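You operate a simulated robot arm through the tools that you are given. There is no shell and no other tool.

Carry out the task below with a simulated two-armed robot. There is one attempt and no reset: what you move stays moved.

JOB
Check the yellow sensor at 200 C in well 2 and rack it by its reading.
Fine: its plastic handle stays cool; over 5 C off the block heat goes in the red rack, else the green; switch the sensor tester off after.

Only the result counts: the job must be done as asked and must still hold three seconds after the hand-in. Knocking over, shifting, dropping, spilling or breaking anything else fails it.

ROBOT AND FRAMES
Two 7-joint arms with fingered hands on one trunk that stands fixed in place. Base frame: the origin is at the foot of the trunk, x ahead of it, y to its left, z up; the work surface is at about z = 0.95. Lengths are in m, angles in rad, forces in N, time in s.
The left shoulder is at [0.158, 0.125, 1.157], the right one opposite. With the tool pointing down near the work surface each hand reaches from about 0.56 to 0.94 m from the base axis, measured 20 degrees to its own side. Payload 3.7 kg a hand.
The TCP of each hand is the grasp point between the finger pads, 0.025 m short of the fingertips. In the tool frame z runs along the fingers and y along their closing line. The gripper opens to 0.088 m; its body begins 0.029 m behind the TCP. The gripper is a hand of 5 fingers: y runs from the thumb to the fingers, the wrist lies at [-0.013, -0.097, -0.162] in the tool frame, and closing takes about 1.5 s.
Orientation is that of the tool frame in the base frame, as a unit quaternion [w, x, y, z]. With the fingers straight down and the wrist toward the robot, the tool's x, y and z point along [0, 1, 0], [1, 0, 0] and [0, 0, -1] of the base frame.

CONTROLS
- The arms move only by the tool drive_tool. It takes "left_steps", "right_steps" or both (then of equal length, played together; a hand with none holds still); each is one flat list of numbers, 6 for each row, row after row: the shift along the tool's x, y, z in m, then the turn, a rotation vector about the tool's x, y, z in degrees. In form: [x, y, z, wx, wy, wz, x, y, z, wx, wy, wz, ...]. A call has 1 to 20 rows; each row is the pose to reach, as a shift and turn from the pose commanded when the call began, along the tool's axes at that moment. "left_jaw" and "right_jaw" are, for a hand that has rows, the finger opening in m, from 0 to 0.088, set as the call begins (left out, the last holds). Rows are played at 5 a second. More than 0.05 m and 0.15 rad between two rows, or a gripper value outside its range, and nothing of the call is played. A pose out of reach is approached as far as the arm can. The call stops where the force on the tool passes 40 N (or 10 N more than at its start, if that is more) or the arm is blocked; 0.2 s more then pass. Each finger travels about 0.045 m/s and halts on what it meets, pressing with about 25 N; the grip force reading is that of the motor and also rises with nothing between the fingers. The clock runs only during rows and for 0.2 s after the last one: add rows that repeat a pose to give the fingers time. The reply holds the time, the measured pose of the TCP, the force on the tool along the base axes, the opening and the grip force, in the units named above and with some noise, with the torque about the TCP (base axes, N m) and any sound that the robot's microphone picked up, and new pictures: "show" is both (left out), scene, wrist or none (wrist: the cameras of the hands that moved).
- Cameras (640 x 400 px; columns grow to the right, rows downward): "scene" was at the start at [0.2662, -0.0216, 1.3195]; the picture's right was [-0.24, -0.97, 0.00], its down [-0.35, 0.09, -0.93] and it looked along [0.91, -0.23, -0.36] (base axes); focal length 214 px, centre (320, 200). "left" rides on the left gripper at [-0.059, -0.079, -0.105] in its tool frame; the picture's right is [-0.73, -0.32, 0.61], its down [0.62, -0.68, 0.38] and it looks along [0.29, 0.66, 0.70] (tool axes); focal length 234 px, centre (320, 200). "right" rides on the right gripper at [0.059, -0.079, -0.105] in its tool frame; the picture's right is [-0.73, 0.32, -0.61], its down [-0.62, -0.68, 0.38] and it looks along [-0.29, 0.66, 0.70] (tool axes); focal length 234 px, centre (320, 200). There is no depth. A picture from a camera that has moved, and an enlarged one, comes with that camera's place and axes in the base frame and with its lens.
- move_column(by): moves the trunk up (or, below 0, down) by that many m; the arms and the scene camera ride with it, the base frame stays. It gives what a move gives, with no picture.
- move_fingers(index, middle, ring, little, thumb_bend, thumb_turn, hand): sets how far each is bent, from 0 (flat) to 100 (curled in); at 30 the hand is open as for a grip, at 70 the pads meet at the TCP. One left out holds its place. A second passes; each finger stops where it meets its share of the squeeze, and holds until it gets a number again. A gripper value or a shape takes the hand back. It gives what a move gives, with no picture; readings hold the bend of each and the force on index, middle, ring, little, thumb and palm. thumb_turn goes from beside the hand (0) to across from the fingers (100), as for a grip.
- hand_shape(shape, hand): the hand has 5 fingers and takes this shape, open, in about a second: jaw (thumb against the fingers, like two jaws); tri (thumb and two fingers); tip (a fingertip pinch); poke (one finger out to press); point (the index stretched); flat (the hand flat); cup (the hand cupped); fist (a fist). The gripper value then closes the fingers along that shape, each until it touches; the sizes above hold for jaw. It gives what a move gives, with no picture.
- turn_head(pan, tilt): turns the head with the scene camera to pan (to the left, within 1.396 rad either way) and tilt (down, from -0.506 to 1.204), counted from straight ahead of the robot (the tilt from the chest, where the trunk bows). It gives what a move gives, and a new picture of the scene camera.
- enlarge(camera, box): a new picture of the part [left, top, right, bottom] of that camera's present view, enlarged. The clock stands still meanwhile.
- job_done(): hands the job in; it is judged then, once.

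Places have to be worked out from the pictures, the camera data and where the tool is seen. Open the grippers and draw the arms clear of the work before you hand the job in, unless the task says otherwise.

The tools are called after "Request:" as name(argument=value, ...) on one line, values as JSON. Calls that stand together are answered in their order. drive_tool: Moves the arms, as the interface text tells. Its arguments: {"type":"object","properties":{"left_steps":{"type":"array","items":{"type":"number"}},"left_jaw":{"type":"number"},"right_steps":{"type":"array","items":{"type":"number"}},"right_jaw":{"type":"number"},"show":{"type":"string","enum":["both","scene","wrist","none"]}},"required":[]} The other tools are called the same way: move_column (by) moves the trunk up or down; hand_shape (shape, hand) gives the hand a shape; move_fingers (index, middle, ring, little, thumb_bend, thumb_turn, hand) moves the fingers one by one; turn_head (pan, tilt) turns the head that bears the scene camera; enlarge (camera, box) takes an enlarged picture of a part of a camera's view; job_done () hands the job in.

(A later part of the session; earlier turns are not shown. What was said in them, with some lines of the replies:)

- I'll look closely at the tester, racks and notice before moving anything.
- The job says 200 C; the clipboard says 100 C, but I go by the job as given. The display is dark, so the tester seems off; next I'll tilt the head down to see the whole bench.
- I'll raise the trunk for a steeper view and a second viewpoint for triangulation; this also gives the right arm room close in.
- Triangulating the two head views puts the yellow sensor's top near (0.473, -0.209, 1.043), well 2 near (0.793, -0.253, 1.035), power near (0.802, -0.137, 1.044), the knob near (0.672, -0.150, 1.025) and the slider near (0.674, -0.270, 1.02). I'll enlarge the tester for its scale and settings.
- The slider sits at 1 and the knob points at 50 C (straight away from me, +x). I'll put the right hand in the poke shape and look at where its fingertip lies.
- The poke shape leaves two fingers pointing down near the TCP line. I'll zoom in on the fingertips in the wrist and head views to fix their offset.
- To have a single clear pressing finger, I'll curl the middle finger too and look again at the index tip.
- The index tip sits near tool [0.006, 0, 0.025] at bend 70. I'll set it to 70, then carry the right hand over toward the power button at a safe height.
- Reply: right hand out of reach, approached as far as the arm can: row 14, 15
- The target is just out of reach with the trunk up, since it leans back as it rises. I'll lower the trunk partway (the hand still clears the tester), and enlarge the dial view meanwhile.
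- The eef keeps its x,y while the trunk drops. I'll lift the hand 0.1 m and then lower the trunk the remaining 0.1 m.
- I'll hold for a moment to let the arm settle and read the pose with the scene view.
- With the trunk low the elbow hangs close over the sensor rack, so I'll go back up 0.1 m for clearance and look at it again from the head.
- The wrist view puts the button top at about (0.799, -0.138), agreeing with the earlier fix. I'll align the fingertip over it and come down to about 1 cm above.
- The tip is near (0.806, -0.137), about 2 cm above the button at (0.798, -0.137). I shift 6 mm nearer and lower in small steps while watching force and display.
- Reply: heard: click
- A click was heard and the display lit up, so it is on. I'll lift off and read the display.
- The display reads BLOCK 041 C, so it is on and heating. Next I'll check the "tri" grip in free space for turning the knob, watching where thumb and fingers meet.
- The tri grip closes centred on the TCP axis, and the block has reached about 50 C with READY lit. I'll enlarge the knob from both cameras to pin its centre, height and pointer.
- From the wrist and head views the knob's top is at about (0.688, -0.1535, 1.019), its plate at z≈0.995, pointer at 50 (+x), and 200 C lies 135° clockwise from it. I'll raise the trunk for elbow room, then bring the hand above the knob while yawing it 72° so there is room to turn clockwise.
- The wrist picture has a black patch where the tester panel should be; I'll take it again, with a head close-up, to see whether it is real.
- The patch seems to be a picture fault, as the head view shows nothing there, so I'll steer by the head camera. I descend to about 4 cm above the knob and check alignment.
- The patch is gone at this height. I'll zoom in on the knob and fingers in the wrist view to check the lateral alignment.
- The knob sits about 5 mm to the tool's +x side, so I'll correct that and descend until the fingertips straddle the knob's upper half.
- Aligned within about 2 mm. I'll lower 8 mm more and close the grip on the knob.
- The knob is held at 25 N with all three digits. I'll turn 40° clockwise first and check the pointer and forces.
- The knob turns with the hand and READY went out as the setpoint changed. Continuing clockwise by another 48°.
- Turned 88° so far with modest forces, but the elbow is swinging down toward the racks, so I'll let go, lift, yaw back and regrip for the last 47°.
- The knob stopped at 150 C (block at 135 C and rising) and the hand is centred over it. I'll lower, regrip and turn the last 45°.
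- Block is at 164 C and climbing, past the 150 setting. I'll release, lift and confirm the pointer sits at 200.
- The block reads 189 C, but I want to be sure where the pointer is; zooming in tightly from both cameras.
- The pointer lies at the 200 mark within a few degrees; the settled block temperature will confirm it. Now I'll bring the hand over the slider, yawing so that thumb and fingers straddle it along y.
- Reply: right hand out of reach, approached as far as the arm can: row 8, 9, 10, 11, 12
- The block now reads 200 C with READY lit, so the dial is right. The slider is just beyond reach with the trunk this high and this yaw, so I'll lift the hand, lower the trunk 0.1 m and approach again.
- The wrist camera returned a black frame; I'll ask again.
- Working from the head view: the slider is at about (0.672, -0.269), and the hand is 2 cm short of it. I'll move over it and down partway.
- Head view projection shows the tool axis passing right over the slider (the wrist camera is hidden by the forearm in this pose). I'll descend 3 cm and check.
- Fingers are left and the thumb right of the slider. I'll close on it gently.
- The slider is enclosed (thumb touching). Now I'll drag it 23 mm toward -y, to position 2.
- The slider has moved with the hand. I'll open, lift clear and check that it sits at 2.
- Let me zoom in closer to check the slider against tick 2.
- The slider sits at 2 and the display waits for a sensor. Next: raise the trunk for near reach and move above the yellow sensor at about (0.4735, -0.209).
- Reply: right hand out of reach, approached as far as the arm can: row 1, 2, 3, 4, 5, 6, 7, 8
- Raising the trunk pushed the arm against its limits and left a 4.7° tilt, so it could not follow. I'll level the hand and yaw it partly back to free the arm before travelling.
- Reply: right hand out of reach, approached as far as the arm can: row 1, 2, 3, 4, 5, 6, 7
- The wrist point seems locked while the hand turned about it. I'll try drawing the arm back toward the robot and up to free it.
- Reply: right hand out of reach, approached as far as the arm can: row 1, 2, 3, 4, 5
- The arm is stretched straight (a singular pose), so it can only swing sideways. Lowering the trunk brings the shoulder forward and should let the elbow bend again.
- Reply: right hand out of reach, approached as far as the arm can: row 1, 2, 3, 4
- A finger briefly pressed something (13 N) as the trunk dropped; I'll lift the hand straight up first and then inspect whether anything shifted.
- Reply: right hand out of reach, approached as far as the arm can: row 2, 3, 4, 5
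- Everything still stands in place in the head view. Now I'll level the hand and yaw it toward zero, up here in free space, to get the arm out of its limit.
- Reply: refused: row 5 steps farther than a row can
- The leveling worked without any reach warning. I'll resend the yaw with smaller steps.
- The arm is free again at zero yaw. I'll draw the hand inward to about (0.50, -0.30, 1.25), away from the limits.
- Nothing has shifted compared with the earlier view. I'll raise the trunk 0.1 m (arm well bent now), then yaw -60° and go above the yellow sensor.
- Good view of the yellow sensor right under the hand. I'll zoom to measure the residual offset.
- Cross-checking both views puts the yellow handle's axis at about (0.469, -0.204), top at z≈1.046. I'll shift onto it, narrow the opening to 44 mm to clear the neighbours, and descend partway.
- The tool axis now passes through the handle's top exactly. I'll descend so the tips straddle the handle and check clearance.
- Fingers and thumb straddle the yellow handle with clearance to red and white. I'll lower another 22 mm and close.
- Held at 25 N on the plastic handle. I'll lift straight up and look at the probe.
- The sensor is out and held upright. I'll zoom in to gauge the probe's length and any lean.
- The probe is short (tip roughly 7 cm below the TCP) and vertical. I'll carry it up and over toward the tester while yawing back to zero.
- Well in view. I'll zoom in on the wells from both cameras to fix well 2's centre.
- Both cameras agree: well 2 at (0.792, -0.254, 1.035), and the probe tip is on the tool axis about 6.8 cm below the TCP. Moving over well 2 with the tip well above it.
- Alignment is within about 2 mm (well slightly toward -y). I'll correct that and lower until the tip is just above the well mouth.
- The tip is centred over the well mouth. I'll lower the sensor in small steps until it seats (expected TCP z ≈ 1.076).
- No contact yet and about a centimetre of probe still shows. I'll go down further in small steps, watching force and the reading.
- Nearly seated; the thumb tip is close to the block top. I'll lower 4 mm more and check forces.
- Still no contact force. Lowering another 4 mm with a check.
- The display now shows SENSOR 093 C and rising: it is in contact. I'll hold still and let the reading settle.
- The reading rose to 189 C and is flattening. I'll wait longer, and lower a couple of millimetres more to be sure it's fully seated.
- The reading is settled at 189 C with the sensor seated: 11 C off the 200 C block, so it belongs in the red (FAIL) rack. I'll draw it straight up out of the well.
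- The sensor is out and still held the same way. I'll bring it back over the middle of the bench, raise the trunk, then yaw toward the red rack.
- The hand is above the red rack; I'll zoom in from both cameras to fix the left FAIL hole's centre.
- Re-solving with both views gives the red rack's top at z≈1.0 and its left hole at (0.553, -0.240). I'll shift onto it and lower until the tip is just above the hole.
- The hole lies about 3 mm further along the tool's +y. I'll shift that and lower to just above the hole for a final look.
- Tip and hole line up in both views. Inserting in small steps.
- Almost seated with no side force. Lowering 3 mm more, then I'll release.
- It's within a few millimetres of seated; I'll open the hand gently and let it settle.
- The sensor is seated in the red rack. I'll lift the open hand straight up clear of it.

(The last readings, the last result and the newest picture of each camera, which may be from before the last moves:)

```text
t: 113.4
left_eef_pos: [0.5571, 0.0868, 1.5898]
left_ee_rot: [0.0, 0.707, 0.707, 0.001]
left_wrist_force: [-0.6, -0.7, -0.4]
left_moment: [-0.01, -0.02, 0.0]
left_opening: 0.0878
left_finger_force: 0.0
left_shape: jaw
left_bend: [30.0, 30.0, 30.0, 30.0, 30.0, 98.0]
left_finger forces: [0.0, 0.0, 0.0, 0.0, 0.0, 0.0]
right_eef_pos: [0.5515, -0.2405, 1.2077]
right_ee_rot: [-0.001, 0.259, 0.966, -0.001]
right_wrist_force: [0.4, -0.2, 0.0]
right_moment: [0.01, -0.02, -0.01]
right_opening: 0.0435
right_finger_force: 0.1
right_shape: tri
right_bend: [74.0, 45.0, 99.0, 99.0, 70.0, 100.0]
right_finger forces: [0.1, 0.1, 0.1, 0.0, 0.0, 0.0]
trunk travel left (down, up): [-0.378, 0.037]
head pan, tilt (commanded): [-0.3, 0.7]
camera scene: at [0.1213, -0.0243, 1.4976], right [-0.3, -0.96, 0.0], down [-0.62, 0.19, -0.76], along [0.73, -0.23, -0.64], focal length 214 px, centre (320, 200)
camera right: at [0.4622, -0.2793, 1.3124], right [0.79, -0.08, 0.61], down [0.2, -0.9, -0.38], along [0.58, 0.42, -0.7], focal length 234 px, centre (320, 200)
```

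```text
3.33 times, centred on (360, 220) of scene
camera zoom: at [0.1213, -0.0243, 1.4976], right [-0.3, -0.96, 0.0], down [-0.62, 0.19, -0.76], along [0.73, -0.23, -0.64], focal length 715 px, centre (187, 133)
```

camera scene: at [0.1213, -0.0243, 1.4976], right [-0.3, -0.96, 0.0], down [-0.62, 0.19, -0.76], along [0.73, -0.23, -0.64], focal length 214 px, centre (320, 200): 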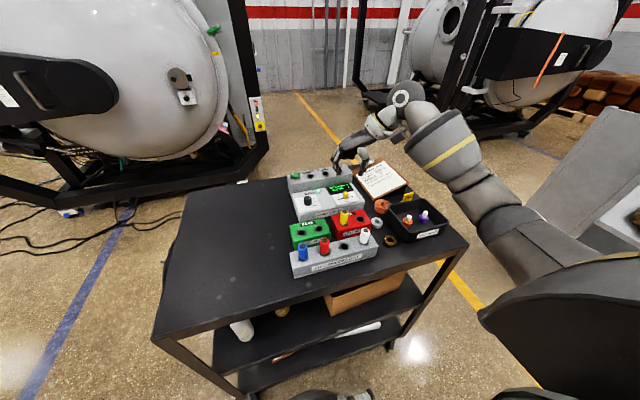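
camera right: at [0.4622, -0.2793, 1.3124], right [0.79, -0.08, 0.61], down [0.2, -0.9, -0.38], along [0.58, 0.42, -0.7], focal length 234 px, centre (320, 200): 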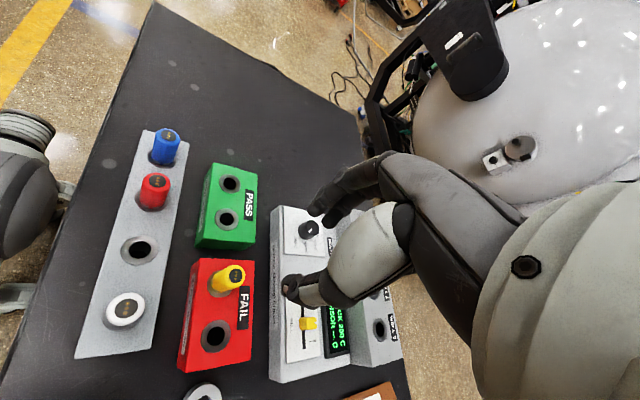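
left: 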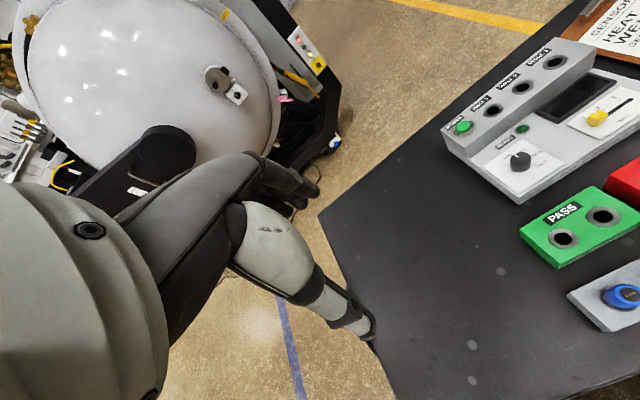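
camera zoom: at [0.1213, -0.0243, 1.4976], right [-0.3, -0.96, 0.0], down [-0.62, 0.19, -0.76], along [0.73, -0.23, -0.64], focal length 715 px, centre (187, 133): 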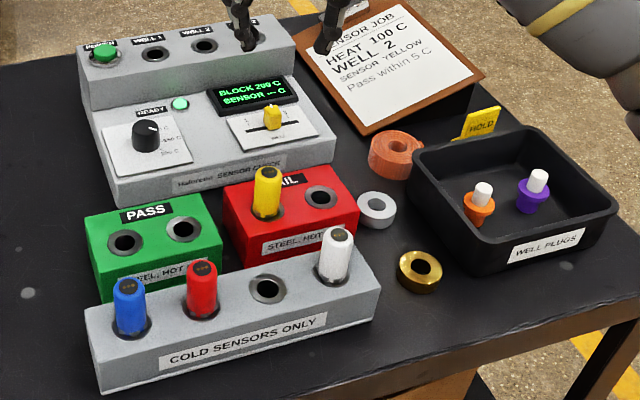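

Yellow stands in the red rack and all else is unmoved. Next I'll go back to zero yaw, lower the trunk and shape the index finger to press POWER off.

Request:
drive_tool(right_steps=[-0.004, 0.008, -0.03, 0, 0, 7.5, -0.01, 0.017, -0.06, 0, 0, 15, -0.015, 0.026, -0.09, 0, 0, 22.5, -0.02, 0.034, -0.11, 0, 0, 30, -0.025, 0.043, -0.12, 0, 0, 37.5, -0.03, 0.052, -0.12, 0, 0, 45, -0.035, 0.06, -0.12, 0, 0, 52.5, -0.039, 0.069, -0.12, 0, 0, 60, -0.039, 0.069, -0.12, 0, 0, 60], show="none")

Request:
move_column(by=-0.1)

Request:
move_fingers(hand="right", index=70, middle=100, ring=100, little=100, thumb_bend=100, thumb_turn=100)

Request:
enlarge(camera="right", box=[160, 80, 480, 300])

```text
t: 115.4
left_eef_pos: [0.5563, 0.087, 1.5909]
left_ee_rot: [-0.001, 0.706, 0.708, 0.0]
left_wrist_force: [-0.4, -0.4, -0.3]
left_moment: [-0.02, -0.01, 0.03]
left_opening: 0.0878
left_finger_force: 0.1
left_shape: jaw
left_bend: [30.0, 30.0, 30.0, 30.0, 30.0, 98.0]
left_finger forces: [0.0, 0.0, 0.0, 0.0, 0.0, 0.0]
right_eef_pos: [0.6223, -0.2002, 1.3272]
right_ee_rot: [-0.001, 0.708, 0.706, -0.001]
right_wrist_force: [-0.3, 0.0, 0.9]
right_moment: [-0.02, -0.02, -0.01]
right_opening: 0.0437
right_finger_force: 0.0
right_shape: tri
right_bend: [74.0, 45.0, 99.0, 99.0, 70.0, 100.0]
right_finger forces: [0.0, 0.0, 0.1, 0.0, 0.2, 0.1]
trunk travel left (down, up): [-0.378, 0.037]
head pan, tilt (commanded): [-0.3, 0.7]
```

```text
t: 116.7
left_eef_pos: [0.5535, 0.0869, 1.4913]
left_ee_rot: [0.0, 0.707, 0.707, 0.0]
left_wrist_force: [-0.7, 0.1, 0.5]
left_moment: [-0.01, -0.02, 0.03]
left_opening: 0.0876
left_finger_force: 0.0
left_shape: jaw
left_bend: [30.0, 30.0, 30.0, 30.0, 30.0, 98.0]
left_finger forces: [0.0, 0.1, 0.1, 0.0, 0.1, 0.0]
right_eef_pos: [0.6203, -0.1998, 1.2301]
right_ee_rot: [0.001, 0.707, 0.708, 0.0]
right_wrist_force: [0.8, -0.6, -0.6]
right_moment: [-0.01, 0.02, 0.02]
right_opening: 0.0434
right_finger_force: 0.1
right_shape: tri
right_bend: [74.0, 45.0, 99.0, 99.0, 70.0, 100.0]
right_finger forces: [0.0, 0.1, 0.0, 0.0, 0.1, 0.0]
trunk travel left (down, up): [-0.278, 0.137]
head pan, tilt (commanded): [-0.3, 0.7]
```

```text
t: 117.7
left_eef_pos: [0.5577, 0.0882, 1.4911]
left_ee_rot: [0.001, 0.707, 0.707, -0.001]
left_wrist_force: [-0.4, 0.1, 0.4]
left_moment: [0.01, 0.02, -0.02]
left_opening: 0.0877
left_finger_force: 0.0
left_shape: jaw
left_bend: [30.0, 30.0, 30.0, 30.0, 30.0, 98.0]
left_finger forces: [0.1, 0.0, 0.1, 0.1, 0.0, 0.0]
right_eef_pos: [0.6209, -0.1992, 1.2274]
right_ee_rot: [-0.001, 0.707, 0.707, -0.001]
right_wrist_force: [0.0, 0.5, 0.5]
right_moment: [-0.01, 0.01, 0.02]
right_opening: 0.0022
right_finger_force: 0.1
right_shape: fingers
right_bend: [57.0, 100.0, 100.0, 100.0, 87.0, 100.0]
right_finger forces: [0.0, 0.0, 0.0, 0.1, 0.0, 0.0]
trunk travel left (down, up): [-0.278, 0.137]
head pan, tilt (commanded): [-0.3, 0.7]
```

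```text
1.82 times, centred on (320, 190) of right
camera zoom: at [0.5428, -0.141, 1.3325], right [0.32, -0.73, 0.61], down [-0.68, -0.62, -0.38], along [0.66, -0.29, -0.7], focal length 426 px, centre (320, 218)
```

zoom: 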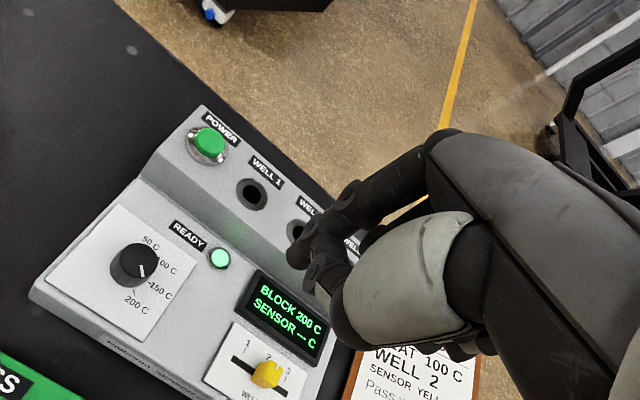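

The thumb and index blocked each other in that order, so I'll use the poke shape first and then curl the middle finger, as I did the first time.

Request:
move_fingers(hand="right", index=30, thumb_bend=100)

Request:
hand_shape(shape="poke", hand="right")

Request:
move_fingers(hand="right", index=70, middle=100, ring=100, little=100)

Request:
enlarge(camera="right", box=[160, 80, 480, 300])

```text
t: 118.7
left_eef_pos: [0.5564, 0.0862, 1.4906]
left_ee_rot: [0.0, 0.707, 0.707, -0.001]
left_wrist_force: [-0.7, -0.1, 0.6]
left_moment: [-0.01, 0.01, 0.01]
left_opening: 0.0875
left_finger_force: 0.1
left_shape: jaw
left_bend: [30.0, 30.0, 30.0, 30.0, 30.0, 98.0]
left_finger forces: [0.1, 0.0, 0.1, 0.0, 0.1, 0.0]
right_eef_pos: [0.6209, -0.2001, 1.2275]
right_ee_rot: [0.0, 0.707, 0.707, -0.001]
right_wrist_force: [0.4, -0.2, -0.3]
right_moment: [0.0, 0.02, -0.03]
right_opening: 0.0197
right_finger_force: 0.1
right_shape: fingers
right_bend: [30.0, 100.0, 100.0, 100.0, 98.0, 100.0]
right_finger forces: [0.0, 0.1, 0.1, 0.0, 0.0, 0.0]
trunk travel left (down, up): [-0.278, 0.137]
head pan, tilt (commanded): [-0.3, 0.7]
```

```text
t: 119.6
left_eef_pos: [0.5569, 0.087, 1.4901]
left_ee_rot: [0.001, 0.707, 0.708, -0.001]
left_wrist_force: [-0.8, 0.0, -0.5]
left_moment: [0.02, 0.03, -0.04]
left_opening: 0.0876
left_finger_force: 0.0
left_shape: jaw
left_bend: [30.0, 30.0, 30.0, 30.0, 30.0, 98.0]
left_finger forces: [0.0, 0.0, 0.1, 0.0, 0.0, 0.1]
right_eef_pos: [0.6214, -0.1996, 1.227]
right_ee_rot: [0.0, 0.707, 0.707, 0.0]
right_wrist_force: [0.6, -0.2, -0.1]
right_moment: [-0.05, 0.01, 0.02]
right_opening: 0.0
right_finger_force: 0.0
right_shape: poke
right_bend: [70.0, 70.0, 99.0, 99.0, 100.0, 100.0]
right_finger forces: [0.1, 0.0, 0.1, 0.1, 0.0, 0.0]
trunk travel left (down, up): [-0.278, 0.137]
head pan, tilt (commanded): [-0.3, 0.7]
```

```text
t: 120.6
left_eef_pos: [0.5565, 0.0875, 1.4888]
left_ee_rot: [0.0, 0.706, 0.708, 0.0]
left_wrist_force: [0.4, -0.1, 0.3]
left_moment: [0.02, 0.04, 0.01]
left_opening: 0.0875
left_finger_force: 0.0
left_shape: jaw
left_bend: [30.0, 30.0, 30.0, 30.0, 30.0, 98.0]
left_finger forces: [0.0, 0.0, 0.0, 0.0, 0.0, 0.0]
right_eef_pos: [0.6219, -0.2, 1.2278]
right_ee_rot: [0.0, 0.707, 0.707, 0.0]
right_wrist_force: [0.3, 0.4, -0.3]
right_moment: [-0.01, -0.02, 0.02]
right_opening: 0.0236
right_finger_force: 0.1
right_shape: fingers
right_bend: [70.0, 100.0, 100.0, 100.0, 100.0, 100.0]
right_finger forces: [0.0, 0.0, 0.1, 0.0, 0.0, 0.0]
trunk travel left (down, up): [-0.278, 0.137]
head pan, tilt (commanded): [-0.3, 0.7]
```

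```text
1.82 times, centred on (320, 190) of right
camera zoom: at [0.5429, -0.141, 1.3325], right [0.32, -0.73, 0.61], down [-0.68, -0.62, -0.38], along [0.66, -0.29, -0.7], focal length 426 px, centre (320, 218)
```

zoom: 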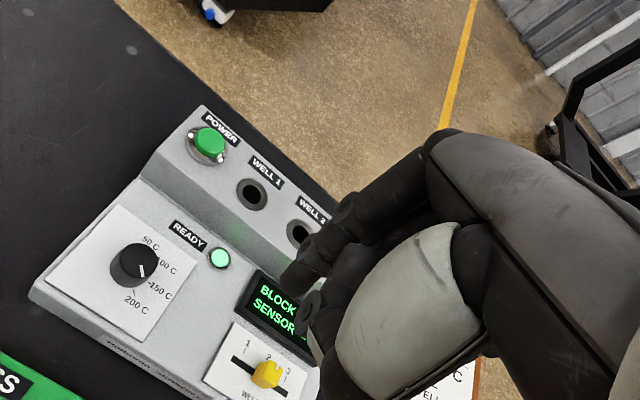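

Finger ready as before. I'll move over the power button to the same x,y that worked earlier, stopping about 2 cm above it.

Request:
drive_tool(right_steps=[0.012, 0.035, 0.0, 0, 0, 0, 0.024, 0.07, 0.01, 0, 0, 0, 0.036, 0.105, 0.03, 0, 0, 0, 0.048, 0.14, 0.05, 0, 0, 0, 0.058, 0.1746, 0.08, 0, 0, 0, 0.058, 0.1746, 0.115, 0, 0, 0, 0.058, 0.1746, 0.135, 0, 0, 0, 0.058, 0.1746, 0.135, 0, 0, 0], show="none")

Request:
enlarge(camera="right", box=[200, 160, 420, 300])

Request:
enlarge(camera="scene", box=[260, 90, 380, 190])

```text
t: 122.4
left_eef_pos: [0.5567, 0.0869, 1.4897]
left_ee_rot: [0.0, 0.707, 0.707, 0.0]
left_wrist_force: [0.0, -0.5, 0.8]
left_moment: [-0.01, -0.03, 0.01]
left_opening: 0.0876
left_finger_force: 0.1
left_shape: jaw
left_bend: [30.0, 30.0, 30.0, 30.0, 30.0, 98.0]
left_finger forces: [0.0, 0.0, 0.0, 0.1, 0.0, 0.0]
right_eef_pos: [0.7962, -0.1412, 1.0918]
right_ee_rot: [0.001, 0.706, 0.708, -0.001]
right_wrist_force: [-0.7, -0.8, 0.7]
right_moment: [0.01, -0.05, -0.01]
right_opening: 0.0238
right_finger_force: 0.0
right_shape: fingers
right_bend: [70.0, 100.0, 100.0, 100.0, 100.0, 100.0]
right_finger forces: [0.0, 0.0, 0.0, 0.0, 0.0, 0.1]
trunk travel left (down, up): [-0.278, 0.137]
head pan, tilt (commanded): [-0.3, 0.7]
```

```text
2.86 times, centred on (310, 230) of right
camera zoom: at [0.7169, -0.0822, 1.197], right [0.32, -0.73, 0.61], down [-0.68, -0.62, -0.38], along [0.66, -0.29, -0.7], focal length 669 px, centre (349, 114)
```

zoom: 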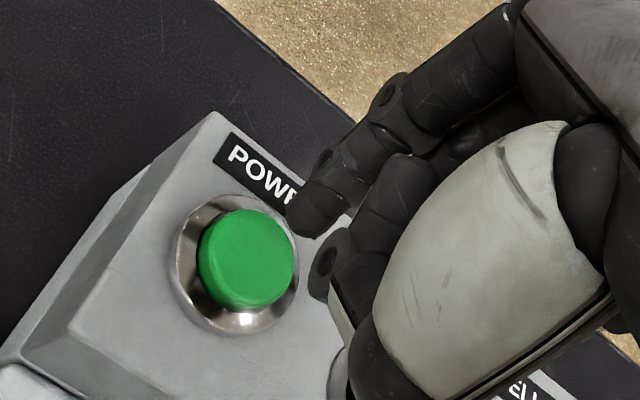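

```text
4.00 times, centred on (320, 140) of scene
camera zoom: at [0.161, -0.0243, 1.3953], right [-0.3, -0.96, 0.0], down [-0.62, 0.19, -0.76], along [0.73, -0.23, -0.64], focal length 858 px, centre (320, 440)
```

zoom: 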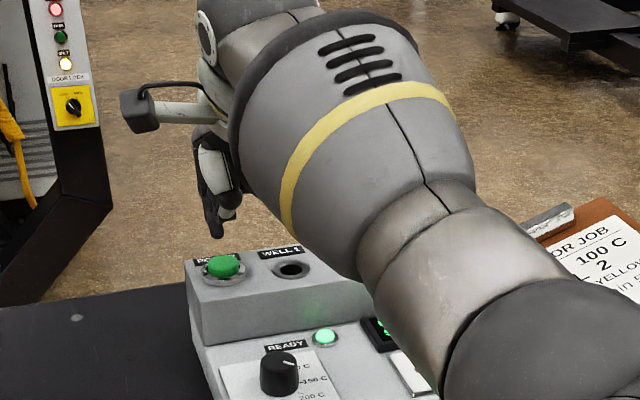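

Same geometry as the first press. I'll press down 26 mm in steps and listen for the click.

Request:
drive_tool(right_steps=[0, 0, 0.01, 0, 0, 0, 0, 0, 0.018, 0, 0, 0, 0, 0, 0.023, 0, 0, 0, 0, 0, 0.026, 0, 0, 0], show="none")

Request:
enlarge(camera="right", box=[200, 160, 440, 400])

```text
t: 123.4
left_eef_pos: [0.5556, 0.0889, 1.4905]
left_ee_rot: [0.001, 0.708, 0.707, -0.001]
left_wrist_force: [0.9, 0.1, 0.5]
left_moment: [-0.03, 0.03, 0.0]
left_opening: 0.0877
left_finger_force: 0.0
left_shape: jaw
left_bend: [30.0, 30.0, 30.0, 30.0, 30.0, 98.0]
left_finger forces: [0.0, 0.1, 0.0, 0.0, 0.0, 0.0]
right_eef_pos: [0.7961, -0.1413, 1.0688]
right_ee_rot: [0.001, 0.707, 0.707, 0.002]
right_wrist_force: [2.0, 0.4, 5.6]
right_moment: [0.04, -0.09, -0.01]
right_opening: 0.0234
right_finger_force: 3.0
right_shape: fingers
right_bend: [70.0, 100.0, 100.0, 100.0, 100.0, 100.0]
right_finger forces: [6.5, 0.0, 0.0, 0.1, 0.0, 0.0]
trunk travel left (down, up): [-0.278, 0.137]
head pan, tilt (commanded): [-0.3, 0.7]
heard: click
```

```text
1.67 times, centred on (320, 280) of right
camera zoom: at [0.7166, -0.0825, 1.1735], right [0.32, -0.73, 0.61], down [-0.68, -0.62, -0.39], along [0.66, -0.29, -0.69], focal length 390 px, centre (320, 67)
```

zoom: 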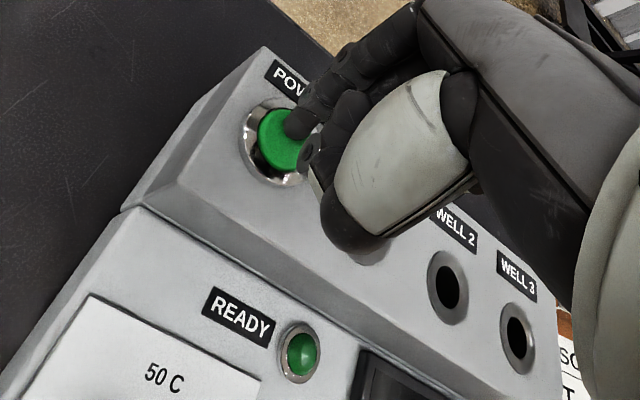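

A click, and the READY lamp and display went dark: the tester is off. I'll lift straight up and draw the arm back clear of the bench.

Request:
drive_tool(right_steps=[0, 0, -0.02, 0, 0, 0, 0, 0, -0.05, 0, 0, 0, 0, 0, -0.09, 0, 0, 0, 0, 0, -0.13, 0, 0, 0, 0, -0.04, -0.15, 0, 0, 0, 0, -0.08, -0.17, 0, 0, 0, -0.02, -0.12, -0.19, 0, 0, 0, -0.04, -0.16, -0.2, 0, 0, 0, -0.06, -0.2, -0.21, 0, 0, 0, -0.06, -0.2, -0.21, 0, 0, 0], show="both")

Request:
enlarge(camera="scene", box=[270, 130, 450, 280])

```text
t: 125.6
left_eef_pos: [0.5569, 0.0875, 1.4897]
left_ee_rot: [0.0, 0.706, 0.708, -0.001]
left_wrist_force: [0.6, 0.3, -0.2]
left_moment: [0.02, -0.01, 0.01]
left_opening: 0.0876
left_finger_force: 0.1
left_shape: jaw
left_bend: [30.0, 30.0, 30.0, 30.0, 30.0, 98.0]
left_finger forces: [0.0, 0.0, 0.1, 0.0, 0.0, 0.1]
right_eef_pos: [0.5936, -0.2031, 1.2746]
right_ee_rot: [0.0, 0.707, 0.707, -0.002]
right_wrist_force: [-0.1, -0.1, 0.1]
right_moment: [-0.03, 0.0, -0.02]
right_opening: 0.0239
right_finger_force: 0.2
right_shape: fingers
right_bend: [70.0, 100.0, 100.0, 100.0, 100.0, 100.0]
right_finger forces: [0.0, 0.0, 0.1, 0.0, 0.1, 0.0]
trunk travel left (down, up): [-0.278, 0.137]
head pan, tilt (commanded): [-0.3, 0.7]
camera scene: at [0.1622, -0.0241, 1.3949], right [-0.3, -0.96, 0.0], down [-0.62, 0.19, -0.76], along [0.73, -0.23, -0.64], focal length 214 px, centre (320, 200)
camera right: at [0.5161, -0.1438, 1.3803], right [0.33, -0.73, 0.61], down [-0.68, -0.62, -0.38], along [0.65, -0.29, -0.7], focal length 234 px, centre (320, 200)
```

scene: 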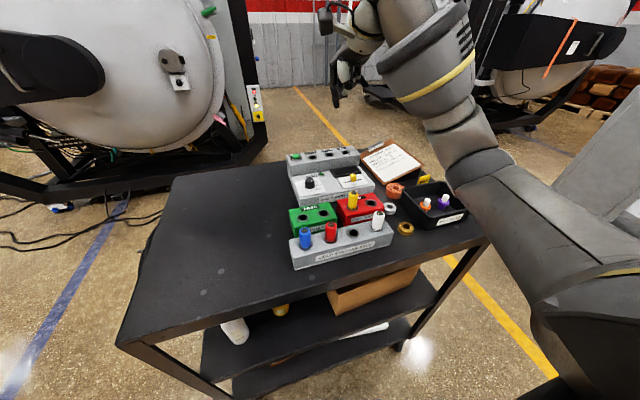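
right: 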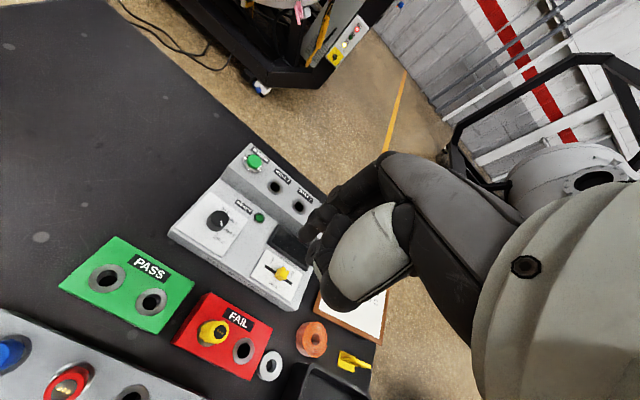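

```text
2.67 times, centred on (360, 205) of scene
camera zoom: at [0.1622, -0.0241, 1.3949], right [-0.3, -0.96, 0.0], down [-0.62, 0.19, -0.76], along [0.73, -0.23, -0.64], focal length 572 px, centre (213, 187)
```

zoom: 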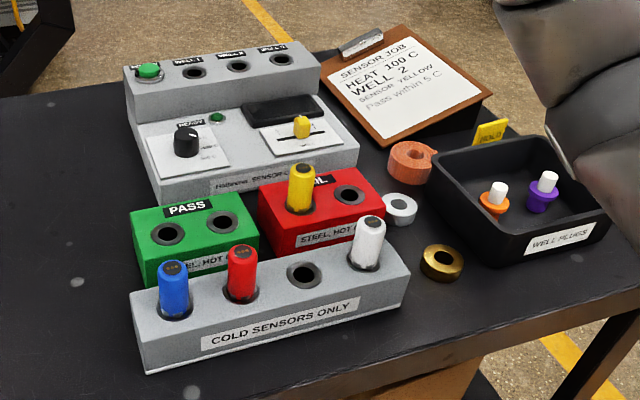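

The tester is dark and yellow stands in the red rack, everything else in place. I'll open the right hand and withdraw it to the side, then make a last check.

Request:
hand_shape(shape="jaw", hand="right")

Request:
drive_tool(right_steps=[-0.02, -0.015, -0.03, 0, 0, 0, -0.045, -0.034, -0.06, 0, 0, 0, -0.07, -0.053, -0.08, 0, 0, 0, -0.1, -0.075, -0.1, 0, 0, 0, -0.13, -0.097, -0.12, 0, 0, 0, -0.16, -0.12, -0.13, 0, 0, 0, -0.2, -0.145, -0.14, 0, 0, 0, -0.2, -0.145, -0.14, 0, 0, 0], show="both")

Request:
enlarge(camera="scene", box=[270, 130, 450, 280])

```text
t: 126.5
left_eef_pos: [0.5557, 0.0875, 1.4907]
left_ee_rot: [0.0, 0.706, 0.708, -0.001]
left_wrist_force: [0.2, 0.4, -0.1]
left_moment: [0.0, 0.03, 0.0]
left_opening: 0.088
left_finger_force: 0.0
left_shape: jaw
left_bend: [30.0, 30.0, 30.0, 30.0, 30.0, 98.0]
left_finger forces: [0.0, 0.0, 0.1, 0.1, 0.0, 0.0]
right_eef_pos: [0.5937, -0.2025, 1.2751]
right_ee_rot: [0.001, 0.708, 0.707, -0.001]
right_wrist_force: [-0.5, 0.1, 0.4]
right_moment: [-0.01, -0.05, 0.0]
right_opening: 0.0877
right_finger_force: 0.1
right_shape: jaw
right_bend: [30.0, 30.0, 30.0, 30.0, 30.0, 98.0]
right_finger forces: [0.0, 0.1, 0.0, 0.0, 0.0, 0.1]
trunk travel left (down, up): [-0.278, 0.137]
head pan, tilt (commanded): [-0.3, 0.7]
```

```text
t: 128.3
left_eef_pos: [0.558, 0.087, 1.4887]
left_ee_rot: [0.0, 0.706, 0.708, -0.001]
left_wrist_force: [0.9, -0.1, -0.7]
left_moment: [0.02, -0.03, 0.0]
left_opening: 0.0876
left_finger_force: 0.2
left_shape: jaw
left_bend: [30.0, 30.0, 30.0, 30.0, 30.0, 98.0]
left_finger forces: [0.1, 0.2, 0.0, 0.0, 0.0, 0.0]
right_eef_pos: [0.4521, -0.4007, 1.4189]
right_ee_rot: [-0.001, 0.706, 0.708, -0.001]
right_wrist_force: [0.4, 0.2, -0.3]
right_moment: [0.0, -0.01, -0.01]
right_opening: 0.088
right_finger_force: 0.1
right_shape: jaw
right_bend: [30.0, 30.0, 30.0, 30.0, 30.0, 98.0]
right_finger forces: [0.1, 0.1, 0.1, 0.0, 0.1, 0.0]
trunk travel left (down, up): [-0.278, 0.137]
head pan, tilt (commanded): [-0.3, 0.7]
camera scene: at [0.1622, -0.0234, 1.395], right [-0.3, -0.96, 0.0], down [-0.62, 0.19, -0.76], along [0.73, -0.23, -0.64], focal length 214 px, centre (320, 200)
camera right: at [0.3742, -0.3411, 1.5233], right [0.33, -0.72, 0.61], down [-0.68, -0.63, -0.38], along [0.66, -0.29, -0.7], focal length 234 px, centre (320, 200)
```

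scene: 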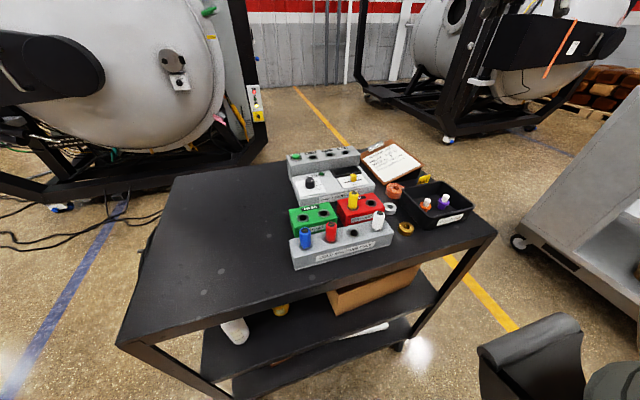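
right: 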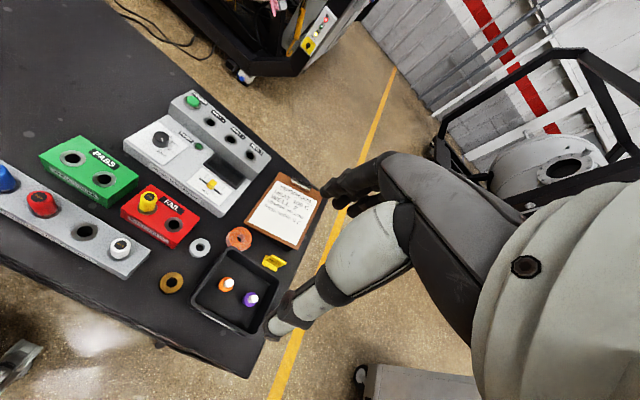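

```text
2.67 times, centred on (360, 205) of scene
camera zoom: at [0.1622, -0.0234, 1.395], right [-0.3, -0.96, 0.0], down [-0.62, 0.19, -0.76], along [0.73, -0.23, -0.64], focal length 572 px, centre (213, 187)
```

zoom: 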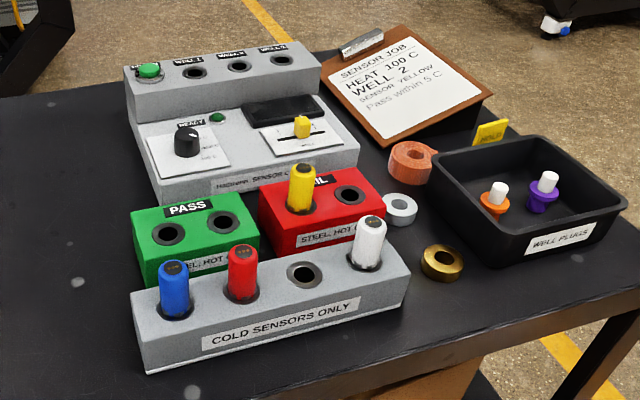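

The final check is good. Yellow read 189 C against the 200 C block and stands in the red rack, the tester is off, nothing else has moved, and both hands are open and clear of the bench. I'm handing in.

Request:
job_done()

```text
The job is handed in.
```

I checked the yellow sensor at 200 C in well 2 and put it in the red (FAIL) rack. It settled at 189 C against the 200 C block, which is 11 C off and over the 5 C limit.

- **Tester:** I switched it off afterwards. The display and READY lamp went dark. I left the dial at 200 C and the well slider at 2.
- **Clipboard mismatch:** the note on the bench says HEAT 100 C, but I followed your instruction of 200 C.
- **Unplanned contact:** one finger briefly pressed something near the tester at about 13 N while I was lowering the trunk. Before-and-after pictures show nothing on the bench had shifted.
- **Seating:** the sensor leans a few degrees in the red rack's hole because the hole is wider than the probe, but it is fully in.

The job is handed in; no verdict has come back yet.
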